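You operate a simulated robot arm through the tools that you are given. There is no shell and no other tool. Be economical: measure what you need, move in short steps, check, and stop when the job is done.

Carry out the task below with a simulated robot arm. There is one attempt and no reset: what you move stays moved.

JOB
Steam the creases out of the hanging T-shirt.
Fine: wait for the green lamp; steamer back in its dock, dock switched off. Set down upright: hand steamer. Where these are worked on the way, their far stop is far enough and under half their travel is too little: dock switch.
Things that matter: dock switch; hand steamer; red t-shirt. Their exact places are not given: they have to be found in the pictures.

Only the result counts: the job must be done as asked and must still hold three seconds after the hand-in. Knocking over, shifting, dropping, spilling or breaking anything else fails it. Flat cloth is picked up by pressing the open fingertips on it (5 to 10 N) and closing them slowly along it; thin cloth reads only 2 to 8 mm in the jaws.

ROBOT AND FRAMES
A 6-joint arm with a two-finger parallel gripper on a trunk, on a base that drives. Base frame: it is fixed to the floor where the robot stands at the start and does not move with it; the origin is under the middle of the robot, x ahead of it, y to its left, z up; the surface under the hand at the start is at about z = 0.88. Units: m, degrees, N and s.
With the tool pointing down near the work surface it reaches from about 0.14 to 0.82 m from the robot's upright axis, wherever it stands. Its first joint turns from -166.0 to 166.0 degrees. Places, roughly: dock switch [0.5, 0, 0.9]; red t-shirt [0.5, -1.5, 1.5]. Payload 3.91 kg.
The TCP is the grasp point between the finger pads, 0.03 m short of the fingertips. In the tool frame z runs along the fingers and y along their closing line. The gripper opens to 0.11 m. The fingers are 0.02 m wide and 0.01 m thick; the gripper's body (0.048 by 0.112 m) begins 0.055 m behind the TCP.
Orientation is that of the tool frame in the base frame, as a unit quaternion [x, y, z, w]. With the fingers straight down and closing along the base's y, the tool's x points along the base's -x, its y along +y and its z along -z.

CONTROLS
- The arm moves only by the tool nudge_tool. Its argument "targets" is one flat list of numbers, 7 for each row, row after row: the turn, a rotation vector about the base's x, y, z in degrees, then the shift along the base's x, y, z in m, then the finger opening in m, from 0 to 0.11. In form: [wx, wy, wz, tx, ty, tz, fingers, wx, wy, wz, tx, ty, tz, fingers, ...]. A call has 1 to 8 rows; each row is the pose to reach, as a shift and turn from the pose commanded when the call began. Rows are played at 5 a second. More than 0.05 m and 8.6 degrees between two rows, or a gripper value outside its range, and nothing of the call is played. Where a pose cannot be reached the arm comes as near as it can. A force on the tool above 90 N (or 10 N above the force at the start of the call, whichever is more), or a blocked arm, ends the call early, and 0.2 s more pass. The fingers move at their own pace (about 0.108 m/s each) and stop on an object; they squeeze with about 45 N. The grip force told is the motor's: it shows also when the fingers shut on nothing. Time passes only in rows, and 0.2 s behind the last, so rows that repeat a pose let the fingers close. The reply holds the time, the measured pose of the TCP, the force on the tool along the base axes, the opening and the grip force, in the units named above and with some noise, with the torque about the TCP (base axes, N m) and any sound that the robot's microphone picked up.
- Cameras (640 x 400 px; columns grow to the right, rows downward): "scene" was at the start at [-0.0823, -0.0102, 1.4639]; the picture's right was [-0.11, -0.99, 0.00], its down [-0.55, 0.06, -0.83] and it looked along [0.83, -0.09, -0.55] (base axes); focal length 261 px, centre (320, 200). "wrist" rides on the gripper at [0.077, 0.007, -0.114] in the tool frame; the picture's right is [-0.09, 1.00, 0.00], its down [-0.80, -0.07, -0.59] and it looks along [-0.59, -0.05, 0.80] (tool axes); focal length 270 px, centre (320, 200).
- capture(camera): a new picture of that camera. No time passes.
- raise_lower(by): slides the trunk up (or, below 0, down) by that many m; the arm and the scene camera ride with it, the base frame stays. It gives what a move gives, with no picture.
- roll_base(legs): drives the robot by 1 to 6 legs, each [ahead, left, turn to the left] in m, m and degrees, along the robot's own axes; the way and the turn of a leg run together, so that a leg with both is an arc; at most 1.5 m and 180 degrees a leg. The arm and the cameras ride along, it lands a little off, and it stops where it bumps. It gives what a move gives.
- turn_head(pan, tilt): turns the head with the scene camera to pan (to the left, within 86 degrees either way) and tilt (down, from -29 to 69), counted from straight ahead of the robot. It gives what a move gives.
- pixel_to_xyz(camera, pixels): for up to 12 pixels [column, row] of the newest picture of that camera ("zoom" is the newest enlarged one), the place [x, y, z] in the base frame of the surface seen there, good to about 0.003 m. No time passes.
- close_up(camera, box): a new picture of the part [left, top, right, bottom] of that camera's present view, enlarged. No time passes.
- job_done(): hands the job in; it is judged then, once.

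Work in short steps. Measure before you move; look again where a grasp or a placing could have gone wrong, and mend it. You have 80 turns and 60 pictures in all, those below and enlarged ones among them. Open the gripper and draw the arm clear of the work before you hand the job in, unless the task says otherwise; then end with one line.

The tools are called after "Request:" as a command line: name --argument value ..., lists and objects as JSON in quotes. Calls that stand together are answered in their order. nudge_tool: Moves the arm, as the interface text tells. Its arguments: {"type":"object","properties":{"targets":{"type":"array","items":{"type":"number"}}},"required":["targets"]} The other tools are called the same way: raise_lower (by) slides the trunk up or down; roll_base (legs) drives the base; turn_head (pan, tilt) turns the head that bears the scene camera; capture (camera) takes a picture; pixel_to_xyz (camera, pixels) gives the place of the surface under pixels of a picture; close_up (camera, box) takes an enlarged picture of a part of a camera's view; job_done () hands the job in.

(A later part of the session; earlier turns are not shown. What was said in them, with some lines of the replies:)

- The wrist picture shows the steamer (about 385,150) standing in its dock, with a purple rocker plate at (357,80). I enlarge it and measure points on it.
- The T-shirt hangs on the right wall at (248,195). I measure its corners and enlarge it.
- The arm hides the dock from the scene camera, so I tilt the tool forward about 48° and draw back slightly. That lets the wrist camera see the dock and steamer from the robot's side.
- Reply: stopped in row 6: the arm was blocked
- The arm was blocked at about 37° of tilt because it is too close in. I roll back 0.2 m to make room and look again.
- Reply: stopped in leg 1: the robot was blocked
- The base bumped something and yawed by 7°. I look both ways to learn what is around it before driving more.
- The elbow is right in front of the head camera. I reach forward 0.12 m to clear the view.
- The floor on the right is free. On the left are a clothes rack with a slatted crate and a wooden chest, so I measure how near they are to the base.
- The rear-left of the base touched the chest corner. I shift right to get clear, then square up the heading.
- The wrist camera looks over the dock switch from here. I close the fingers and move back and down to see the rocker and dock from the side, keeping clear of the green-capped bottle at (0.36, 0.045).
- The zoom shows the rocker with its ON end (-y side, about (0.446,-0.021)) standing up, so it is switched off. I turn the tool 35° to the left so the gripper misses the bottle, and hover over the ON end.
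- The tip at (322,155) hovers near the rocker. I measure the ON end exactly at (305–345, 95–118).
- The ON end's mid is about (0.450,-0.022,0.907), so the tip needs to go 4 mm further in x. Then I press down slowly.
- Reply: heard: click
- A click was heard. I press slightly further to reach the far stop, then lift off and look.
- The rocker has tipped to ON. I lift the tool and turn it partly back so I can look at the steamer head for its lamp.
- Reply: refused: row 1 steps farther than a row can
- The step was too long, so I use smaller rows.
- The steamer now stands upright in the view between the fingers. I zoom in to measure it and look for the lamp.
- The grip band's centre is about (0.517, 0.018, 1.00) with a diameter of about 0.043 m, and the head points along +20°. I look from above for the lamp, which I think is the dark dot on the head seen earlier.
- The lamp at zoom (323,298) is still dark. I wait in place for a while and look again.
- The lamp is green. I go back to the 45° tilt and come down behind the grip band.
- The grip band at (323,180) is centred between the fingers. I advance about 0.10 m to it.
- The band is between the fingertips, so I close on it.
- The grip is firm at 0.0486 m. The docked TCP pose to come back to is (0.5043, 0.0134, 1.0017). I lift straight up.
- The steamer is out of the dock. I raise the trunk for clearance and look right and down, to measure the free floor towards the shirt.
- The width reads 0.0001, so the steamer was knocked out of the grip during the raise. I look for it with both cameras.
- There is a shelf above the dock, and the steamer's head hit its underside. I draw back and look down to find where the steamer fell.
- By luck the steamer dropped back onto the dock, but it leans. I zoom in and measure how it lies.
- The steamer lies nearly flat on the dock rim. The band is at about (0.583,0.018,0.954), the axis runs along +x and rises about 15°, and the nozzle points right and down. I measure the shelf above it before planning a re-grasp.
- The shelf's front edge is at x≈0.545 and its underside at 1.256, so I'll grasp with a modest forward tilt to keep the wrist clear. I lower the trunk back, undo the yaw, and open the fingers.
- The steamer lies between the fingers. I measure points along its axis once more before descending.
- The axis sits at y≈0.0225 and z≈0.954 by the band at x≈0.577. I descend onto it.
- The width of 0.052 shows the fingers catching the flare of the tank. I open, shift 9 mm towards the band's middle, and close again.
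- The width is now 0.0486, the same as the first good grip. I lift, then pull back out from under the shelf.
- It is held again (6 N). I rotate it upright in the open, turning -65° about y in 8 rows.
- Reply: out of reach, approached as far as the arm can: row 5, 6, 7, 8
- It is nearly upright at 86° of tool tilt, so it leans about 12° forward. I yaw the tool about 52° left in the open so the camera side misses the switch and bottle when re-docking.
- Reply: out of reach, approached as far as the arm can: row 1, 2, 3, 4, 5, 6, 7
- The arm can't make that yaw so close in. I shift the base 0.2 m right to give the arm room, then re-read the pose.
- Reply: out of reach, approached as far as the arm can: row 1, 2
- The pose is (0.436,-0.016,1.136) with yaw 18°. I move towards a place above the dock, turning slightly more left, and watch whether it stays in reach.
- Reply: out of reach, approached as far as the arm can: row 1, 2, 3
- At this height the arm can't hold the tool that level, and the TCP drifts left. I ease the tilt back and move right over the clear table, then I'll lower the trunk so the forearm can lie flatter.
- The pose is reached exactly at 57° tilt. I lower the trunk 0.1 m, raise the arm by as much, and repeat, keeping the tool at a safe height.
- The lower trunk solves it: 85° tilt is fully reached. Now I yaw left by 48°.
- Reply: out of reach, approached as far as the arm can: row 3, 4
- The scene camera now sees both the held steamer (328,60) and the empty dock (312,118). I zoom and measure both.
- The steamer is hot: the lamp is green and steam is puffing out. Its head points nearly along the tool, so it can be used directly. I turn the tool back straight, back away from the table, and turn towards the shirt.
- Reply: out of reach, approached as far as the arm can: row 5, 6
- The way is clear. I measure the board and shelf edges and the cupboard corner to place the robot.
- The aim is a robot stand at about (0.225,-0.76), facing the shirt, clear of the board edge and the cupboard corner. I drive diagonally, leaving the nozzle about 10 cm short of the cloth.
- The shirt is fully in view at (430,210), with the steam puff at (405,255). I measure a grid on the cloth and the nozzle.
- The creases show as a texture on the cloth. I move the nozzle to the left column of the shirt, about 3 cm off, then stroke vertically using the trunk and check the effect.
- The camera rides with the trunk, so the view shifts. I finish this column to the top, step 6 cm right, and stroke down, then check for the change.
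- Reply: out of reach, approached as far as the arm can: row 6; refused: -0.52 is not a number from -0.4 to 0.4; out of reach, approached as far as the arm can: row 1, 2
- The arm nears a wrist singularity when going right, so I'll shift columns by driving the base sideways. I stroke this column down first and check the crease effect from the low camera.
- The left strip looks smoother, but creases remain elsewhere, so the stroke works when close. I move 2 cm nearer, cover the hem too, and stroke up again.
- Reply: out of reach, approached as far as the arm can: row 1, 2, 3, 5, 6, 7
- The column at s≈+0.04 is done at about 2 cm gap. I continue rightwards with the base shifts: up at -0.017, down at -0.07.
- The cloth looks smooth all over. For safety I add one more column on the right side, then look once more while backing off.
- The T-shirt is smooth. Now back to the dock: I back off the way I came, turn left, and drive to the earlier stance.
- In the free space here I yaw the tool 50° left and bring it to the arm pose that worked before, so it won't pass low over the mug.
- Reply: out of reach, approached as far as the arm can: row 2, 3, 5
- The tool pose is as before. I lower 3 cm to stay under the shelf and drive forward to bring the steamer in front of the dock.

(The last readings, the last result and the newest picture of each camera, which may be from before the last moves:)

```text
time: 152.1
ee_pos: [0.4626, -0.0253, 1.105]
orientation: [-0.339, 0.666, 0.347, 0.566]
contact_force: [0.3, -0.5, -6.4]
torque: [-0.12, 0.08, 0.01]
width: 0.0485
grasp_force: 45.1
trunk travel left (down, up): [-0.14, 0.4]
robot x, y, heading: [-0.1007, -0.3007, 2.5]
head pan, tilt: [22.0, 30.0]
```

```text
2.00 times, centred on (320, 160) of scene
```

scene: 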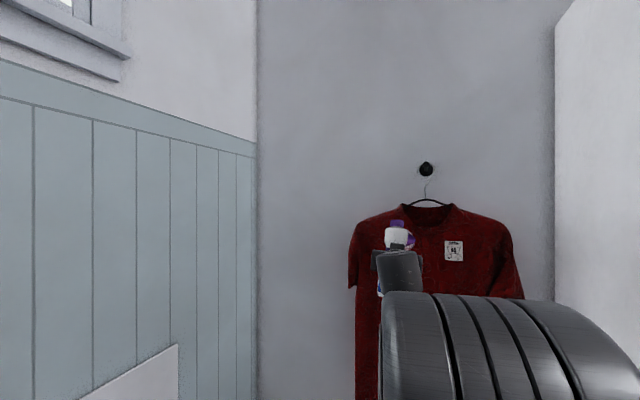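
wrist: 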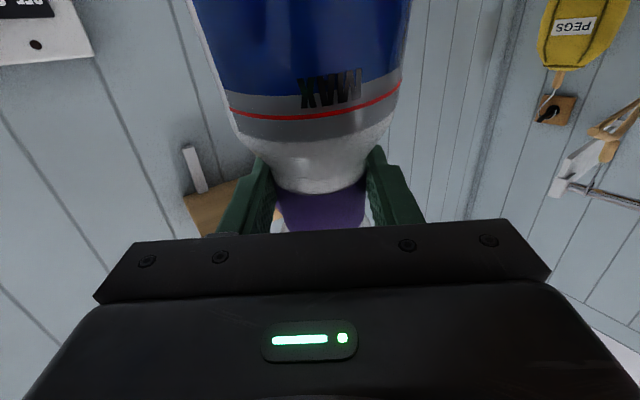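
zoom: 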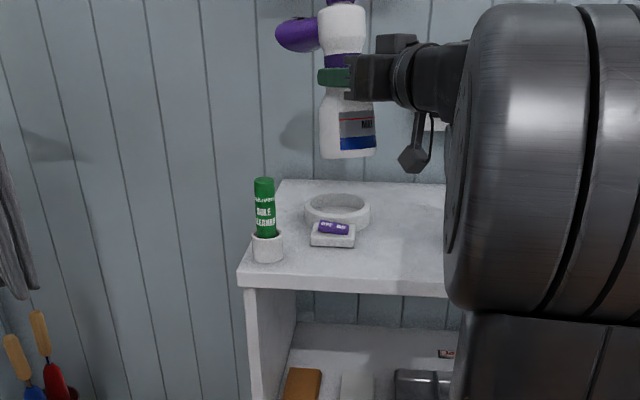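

A clear view: the steamer at (345,90) and the dock ring at (338,212) in the zoom. I measure the steamer's axis and the ring.

Request:
pixel_to_xyz --camera "zoom" --pixels '[[322, 115], [347, 115], [373, 112], [322, 152], [348, 152], [373, 149], [324, 20], [343, 20], [362, 20], [285, 35], [314, 30], [335, 62]]'

Request:
pixel_to_xyz --camera "zoom" --pixels '[[307, 206], [368, 208], [338, 196], [338, 216], [312, 205], [363, 205], [338, 200], [350, 215], [325, 215], [413, 160], [313, 240], [354, 243]]'

```text
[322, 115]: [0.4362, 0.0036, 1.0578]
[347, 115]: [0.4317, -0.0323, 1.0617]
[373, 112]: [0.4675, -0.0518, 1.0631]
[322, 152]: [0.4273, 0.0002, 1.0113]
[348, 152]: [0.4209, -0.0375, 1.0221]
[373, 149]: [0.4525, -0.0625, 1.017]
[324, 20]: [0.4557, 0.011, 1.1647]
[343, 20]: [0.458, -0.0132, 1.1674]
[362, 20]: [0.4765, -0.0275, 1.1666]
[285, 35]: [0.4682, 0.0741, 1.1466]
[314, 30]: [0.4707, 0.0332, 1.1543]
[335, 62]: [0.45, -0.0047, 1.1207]
```

```text
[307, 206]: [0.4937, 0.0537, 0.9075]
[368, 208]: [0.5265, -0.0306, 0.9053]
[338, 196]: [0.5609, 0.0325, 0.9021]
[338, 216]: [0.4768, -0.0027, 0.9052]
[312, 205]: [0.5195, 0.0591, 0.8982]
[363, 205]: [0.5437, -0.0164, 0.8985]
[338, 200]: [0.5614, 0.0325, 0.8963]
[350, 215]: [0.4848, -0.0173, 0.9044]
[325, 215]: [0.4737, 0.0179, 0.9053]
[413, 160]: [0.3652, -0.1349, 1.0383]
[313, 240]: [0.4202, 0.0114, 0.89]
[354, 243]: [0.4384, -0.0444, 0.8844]
```

Measured: the ring centre is (0.5165,0.0165), and the steamer leans about 15° towards yaw 36° with its bottom centre 1.5 cm behind the TCP. I take out 6° of lean (more would put the wrist camera on the table) and move the bottom over the ring.

Request:
nudge_tool --targets '[1.2, -1.6, 0, 0.015, 0.009, 0, 0.03, 2.4, -3.2, 0, 0.03, 0.018, 0, 0.03, 3.55, -4.84, 0, 0.045, 0.028, 0, 0.03, 3.55, -4.84, 0, 0.0603, 0.0368, 0, 0.03]'

```text
time: 153.1
ee_pos: [0.5229, 0.0114, 1.1047]
orientation: [-0.335, 0.631, 0.353, 0.605]
contact_force: [0.7, 0.1, -5.4]
torque: [-0.13, 0.05, 0.03]
width: 0.0486
grasp_force: 44.6
trunk travel left (down, up): [-0.14, 0.4]
robot x, y, heading: [-0.0958, -0.3032, 2.2]
head pan, tilt: [22.0, 30.0]
```

It is reached exactly. I lower the trunk 8 cm, to 2 cm above the ring, and check the alignment.

Request:
raise_lower --by -0.08

Request:
close_up --camera "scene" --box '[260, 60, 400, 160]'

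```text
time: 154.3
ee_pos: [0.5236, 0.0123, 1.0241]
orientation: [-0.336, 0.63, 0.353, 0.605]
contact_force: [0.2, 0.5, -6.3]
torque: [-0.1, 0.04, 0.02]
width: 0.0485
grasp_force: 45.0
trunk travel left (down, up): [-0.06, 0.48]
robot x, y, heading: [-0.0986, -0.3062, 2.4]
head pan, tilt: [22.0, 30.0]
```

```text
4.00 times, centred on (330, 110) of scene
```

zoom: 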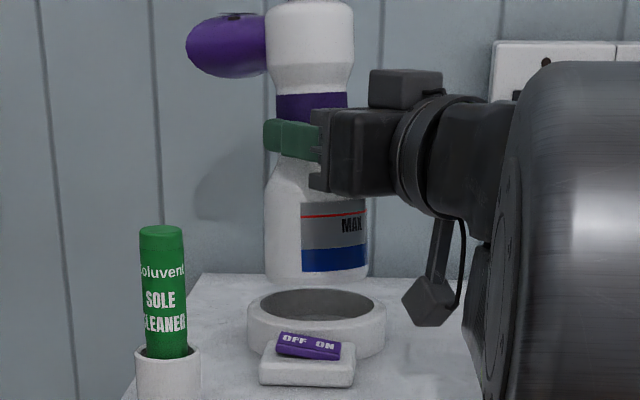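

The tank (265–368) is centred over the ring (248–386) left to right. I measure its depth alignment.

Request:
pixel_to_xyz --camera "zoom" --pixels '[[268, 270], [316, 274], [364, 266], [316, 240], [270, 210], [362, 215], [312, 30], [316, 312], [250, 305], [384, 305], [316, 291], [425, 322]]'

```text
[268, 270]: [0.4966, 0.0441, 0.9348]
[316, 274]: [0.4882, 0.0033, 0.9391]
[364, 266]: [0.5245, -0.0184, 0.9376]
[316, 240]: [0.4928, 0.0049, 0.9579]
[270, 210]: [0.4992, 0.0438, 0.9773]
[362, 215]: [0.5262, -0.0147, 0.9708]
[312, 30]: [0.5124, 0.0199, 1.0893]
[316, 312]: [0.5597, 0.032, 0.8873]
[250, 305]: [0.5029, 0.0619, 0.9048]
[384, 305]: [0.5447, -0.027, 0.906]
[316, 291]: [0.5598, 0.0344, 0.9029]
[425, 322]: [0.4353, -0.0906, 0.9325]
```

The bottom centre is (0.518,0.017), within 2 mm of the ring's centre. I lower in small steps until it touches.

Request:
nudge_tool --targets '[0, 0, 0, 0, 0, -0.015, 0.03, 0, 0, 0, 0, 0, -0.027, 0.03, 0, 0, 0, 0, 0, -0.033, 0.03, 0, 0, 0, 0, 0, -0.037, 0.03]'

```text
time: 155.3
ee_pos: [0.5234, 0.0118, 0.9905]
orientation: [-0.336, 0.628, 0.353, 0.606]
contact_force: [2.8, -0.7, 7.1]
torque: [0.26, -0.58, -0.1]
width: 0.0484
grasp_force: 45.1
trunk travel left (down, up): [-0.06, 0.48]
robot x, y, heading: [-0.1013, -0.3012, 2.3]
head pan, tilt: [22.0, 30.0]
```

Contact at z=0.990 with the tank on the dock floor (about 13 N). I relieve the load slightly and open the fingers.

Request:
nudge_tool --targets '[0, 0, 0, 0, 0, 0.002, 0.03, 0, 0, 0, 0, 0, 0.002, 0.055, 0, 0, 0, 0, 0, 0.002, 0.07, 0, 0, 0, 0, 0, 0.002, 0.09, 0, 0, 0, 0, 0, 0.002, 0.1, 0, 0, 0, 0, 0, 0.002, 0.1]'

Request:
close_up --camera "scene" --box '[260, 60, 400, 160]'

```text
time: 156.7
ee_pos: [0.5228, 0.012, 0.9908]
orientation: [-0.336, 0.63, 0.353, 0.605]
contact_force: [-0.2, 0.6, 0.6]
torque: [0.01, 0.02, 0.0]
width: 0.1002
grasp_force: 0.0
trunk travel left (down, up): [-0.06, 0.48]
robot x, y, heading: [-0.0979, -0.3043, 2.5]
head pan, tilt: [22.0, 30.0]
```

```text
4.00 times, centred on (330, 110) of scene
```

zoom: 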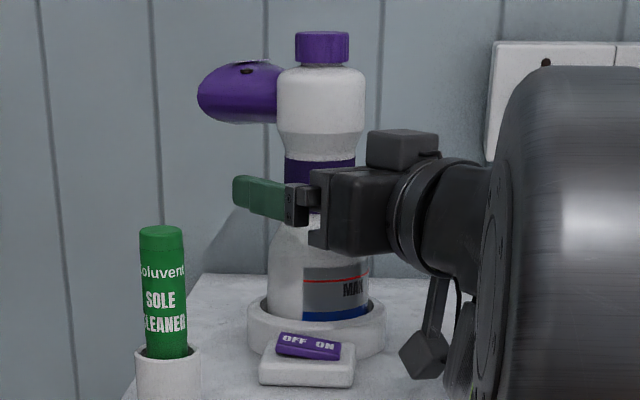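

The steamer stands upright in the dock. I withdraw straight back along the fingers with a base move.

Request:
roll_base --legs '[[-0.114, -0.165, 0]]'

Request:
raise_lower --by 0.2

```text
time: 158.3
ee_pos: [0.4154, -0.1571, 0.9904]
orientation: [-0.336, 0.63, 0.353, 0.604]
contact_force: [0.1, -0.5, -0.9]
torque: [-0.02, -0.01, 0.0]
width: 0.1
grasp_force: 0.0
trunk travel left (down, up): [-0.06, 0.48]
robot x, y, heading: [-0.2048, -0.472, 2.3]
head pan, tilt: [22.0, 30.0]
```

```text
time: 160.4
ee_pos: [0.4166, -0.1585, 1.1903]
orientation: [-0.337, 0.629, 0.353, 0.605]
contact_force: [0.5, 0.7, -0.7]
torque: [0.05, 0.0, 0.02]
width: 0.1002
grasp_force: 0.0
trunk travel left (down, up): [-0.26, 0.28]
robot x, y, heading: [-0.2015, -0.4753, 2.3]
head pan, tilt: [22.0, 30.0]
```

Now for the switch's OFF end, at about (0.441,0.008). I close the fingers and tilt the tool down to about 46°, keeping the yaw so the body misses the bottle, then bring the base nearer.

Request:
nudge_tool --targets '[-7.06, 4.58, 0, -0.02, -0.01, 0, 0.05, -14.1, 9.2, 0, -0.04, -0.02, 0, 0.0, -21.2, 13.7, 0, -0.06, -0.03, 0, 0.0, -28.2, 18.3, 0, -0.08, -0.04, 0, 0.0, -35.3, 22.9, 0, -0.09, -0.05, 0, 0.0]'

Request:
roll_base --legs '[[0.09, 0.1, 0]]'

```text
time: 161.6
ee_pos: [0.3264, -0.2076, 1.1896]
orientation: [-0.426, 0.813, 0.205, 0.339]
contact_force: [0.4, 0.5, -0.6]
torque: [0.01, 0.03, 0.02]
width: 0.0
grasp_force: 37.4
trunk travel left (down, up): [-0.26, 0.28]
robot x, y, heading: [-0.2078, -0.4698, 2.6]
head pan, tilt: [22.0, 30.0]
```

```text
time: 162.9
ee_pos: [0.413, -0.1029, 1.1899]
orientation: [-0.427, 0.813, 0.205, 0.34]
contact_force: [0.0, 0.1, 0.6]
torque: [-0.01, -0.03, 0.01]
width: 0.0
grasp_force: 37.5
trunk travel left (down, up): [-0.26, 0.28]
robot x, y, heading: [-0.1171, -0.3697, 2.3]
head pan, tilt: [22.0, 30.0]
```

I check the rocker's position in the last zoom before descending.

Request:
pixel_to_xyz --camera "zoom" --pixels '[[282, 336], [290, 339], [298, 342], [308, 345], [325, 348], [336, 350], [278, 352], [310, 335], [345, 380], [262, 370]]'

```text
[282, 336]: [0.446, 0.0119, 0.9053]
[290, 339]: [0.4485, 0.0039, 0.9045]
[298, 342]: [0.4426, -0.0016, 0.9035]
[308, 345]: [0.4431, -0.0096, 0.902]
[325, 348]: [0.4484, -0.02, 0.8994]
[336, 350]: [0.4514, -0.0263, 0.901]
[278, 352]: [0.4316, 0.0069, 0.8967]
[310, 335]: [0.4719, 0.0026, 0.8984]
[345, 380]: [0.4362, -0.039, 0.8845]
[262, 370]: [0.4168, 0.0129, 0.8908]
```

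The OFF end stands up at (0.446,0.012,0.905). I descend to hover over it, then press.

Request:
nudge_tool --targets '[0, 0, 0, 0.0, 0.0, -0.045, 0, 0, 0, 0, 0.0, 0.02, -0.09, 0, 0, 0, 0, 0.006, 0.04, -0.13, 0, 0, 0, 0, 0.012, 0.06, -0.165, 0, 0, 0, 0, 0.018, 0.08, -0.2, 0, 0, 0, 0, 0.023, 0.098, -0.225, 0, 0, 0, 0, 0.023, 0.098, -0.235, 0]'

Request:
capture --camera "wrist"

```text
time: 164.6
ee_pos: [0.4366, -0.0057, 0.9552]
orientation: [-0.427, 0.813, 0.206, 0.34]
contact_force: [-0.7, 0.5, -0.6]
torque: [0.0, 0.02, 0.01]
width: 0.0001
grasp_force: 37.8
trunk travel left (down, up): [-0.26, 0.28]
robot x, y, heading: [-0.119, -0.3682, 2.4]
head pan, tilt: [22.0, 30.0]
```

```text
1 pictures are left
```

wrist: 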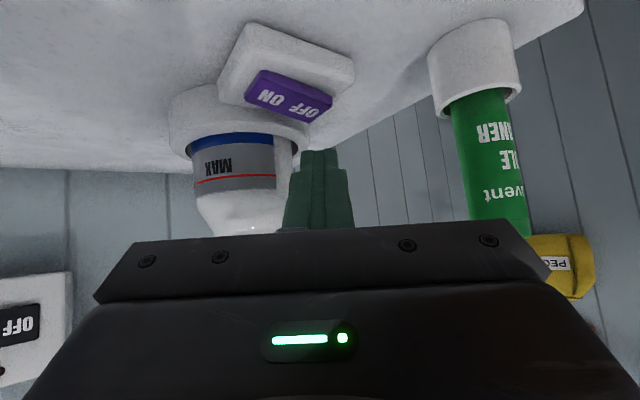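

The fingertip (320,150) is just above the OFF end (312,110). I verify its coordinates.

Request:
pixel_to_xyz --camera "wrist" --pixels '[[312, 108], [322, 106], [305, 120], [328, 98], [318, 113], [320, 148], [290, 100]]'

```text
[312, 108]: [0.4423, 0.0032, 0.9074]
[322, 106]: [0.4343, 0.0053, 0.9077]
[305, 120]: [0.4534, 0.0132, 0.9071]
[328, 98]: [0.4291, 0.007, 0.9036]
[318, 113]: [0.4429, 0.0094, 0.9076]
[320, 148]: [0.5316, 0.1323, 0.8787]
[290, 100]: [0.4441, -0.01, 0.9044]
```

The contact point works out at (0.444,0.0075), right on the OFF end. I press down in small steps.

Request:
nudge_tool --targets '[0, 0, 0, 0, 0, -0.012, 0, 0, 0, 0, 0, 0, -0.02, 0, 0, 0, 0, 0, 0, -0.024, 0, 0, 0, 0, 0, 0, -0.027, 0, 0, 0, 0, 0, 0, -0.029, 0, 0, 0, 0, 0, 0, -0.03, 0, 0, 0, 0, 0, 0, -0.03, 0]'

```text
time: 166.2
ee_pos: [0.4351, -0.0059, 0.9302]
orientation: [-0.425, 0.812, 0.205, 0.344]
contact_force: [6.4, 6.4, 35.2]
torque: [0.47, -0.62, 0.04]
width: 0.0
grasp_force: 37.2
trunk travel left (down, up): [-0.26, 0.28]
robot x, y, heading: [-0.1196, -0.3704, 2.6]
head pan, tilt: [22.0, 30.0]
heard: click
```

A click, and 35 N at the hard stop, so the switch is off. I lift away along the way I came and look with the last picture.

Request:
nudge_tool --targets '[0, 0, 0, 0, 0, 0.01, 0, 0, 0, 0, 0, -0.01, 0.03, 0, 0, 0, 0, -0.005, -0.03, 0.06, 0, 0, 0, 0, -0.01, -0.05, 0.1, 0, 0, 0, 0, -0.02, -0.07, 0.14, 0, 0, 0, 0, -0.03, -0.09, 0.17, 0.03, 0, 0, 0, -0.04, -0.1, 0.2, 0.06, 0, 0, 0, -0.05, -0.11, 0.22, 0.09]'

Request:
roll_base --legs '[[-0.15, -0.1, 0]]'

Request:
close_up --camera "scene" --box '[220, 40, 420, 200]'

```text
time: 167.9
ee_pos: [0.3848, -0.1152, 1.145]
orientation: [-0.427, 0.813, 0.206, 0.339]
contact_force: [0.2, 1.1, 0.3]
torque: [-0.01, 0.0, 0.03]
width: 0.0901
grasp_force: 0.1
trunk travel left (down, up): [-0.26, 0.28]
robot x, y, heading: [-0.1134, -0.3687, 2.7]
head pan, tilt: [22.0, 30.0]
```

```text
time: 169.5
ee_pos: [0.2386, -0.2238, 1.1445]
orientation: [-0.426, 0.813, 0.205, 0.341]
contact_force: [0.6, -0.1, 0.3]
torque: [-0.01, -0.03, 0.02]
width: 0.09
grasp_force: 0.0
trunk travel left (down, up): [-0.26, 0.28]
robot x, y, heading: [-0.2622, -0.4766, 2.5]
head pan, tilt: [22.0, 30.0]
```

```text
2.50 times, centred on (320, 120) of scene
```

zoom: 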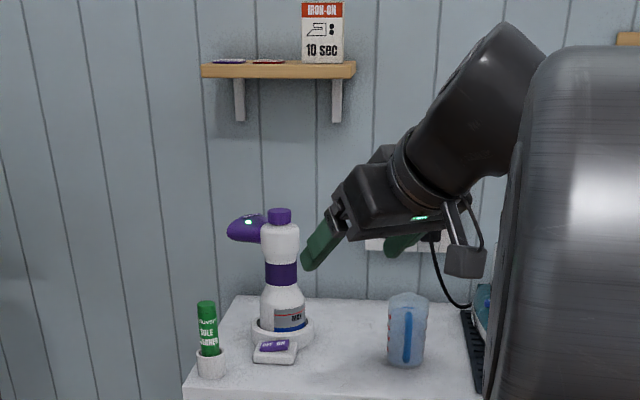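

The steamer is upright in its dock and everything else stands in place. I check the rocker's tilt from this picture.

Request:
pixel_to_xyz --camera "zoom" --pixels '[[264, 346], [268, 347], [274, 346], [280, 346], [285, 345], [288, 343]]'

```text
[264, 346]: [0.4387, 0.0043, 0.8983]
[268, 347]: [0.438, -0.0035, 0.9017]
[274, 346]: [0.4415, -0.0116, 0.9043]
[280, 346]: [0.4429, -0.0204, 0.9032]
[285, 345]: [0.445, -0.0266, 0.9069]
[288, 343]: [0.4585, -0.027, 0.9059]
```

The ON end is up again (0.907) and the OFF end is down (0.898), so the dock is off. I hand in.

Request:
job_done

```text
The job is handed in.
```

I steamed the T-shirt once the lamp was green, and the last picture of it shows no creases. The steamer is upright in its dock, the dock is switched off, and the job is handed in. On the way I knocked the steamer against the shelf above the dock; it fell onto the dock rim and I picked it up again. The base also bumped the wooden chest. I saw nothing out of place afterwards, but I took no later picture of the chest or a close one of the shelf.
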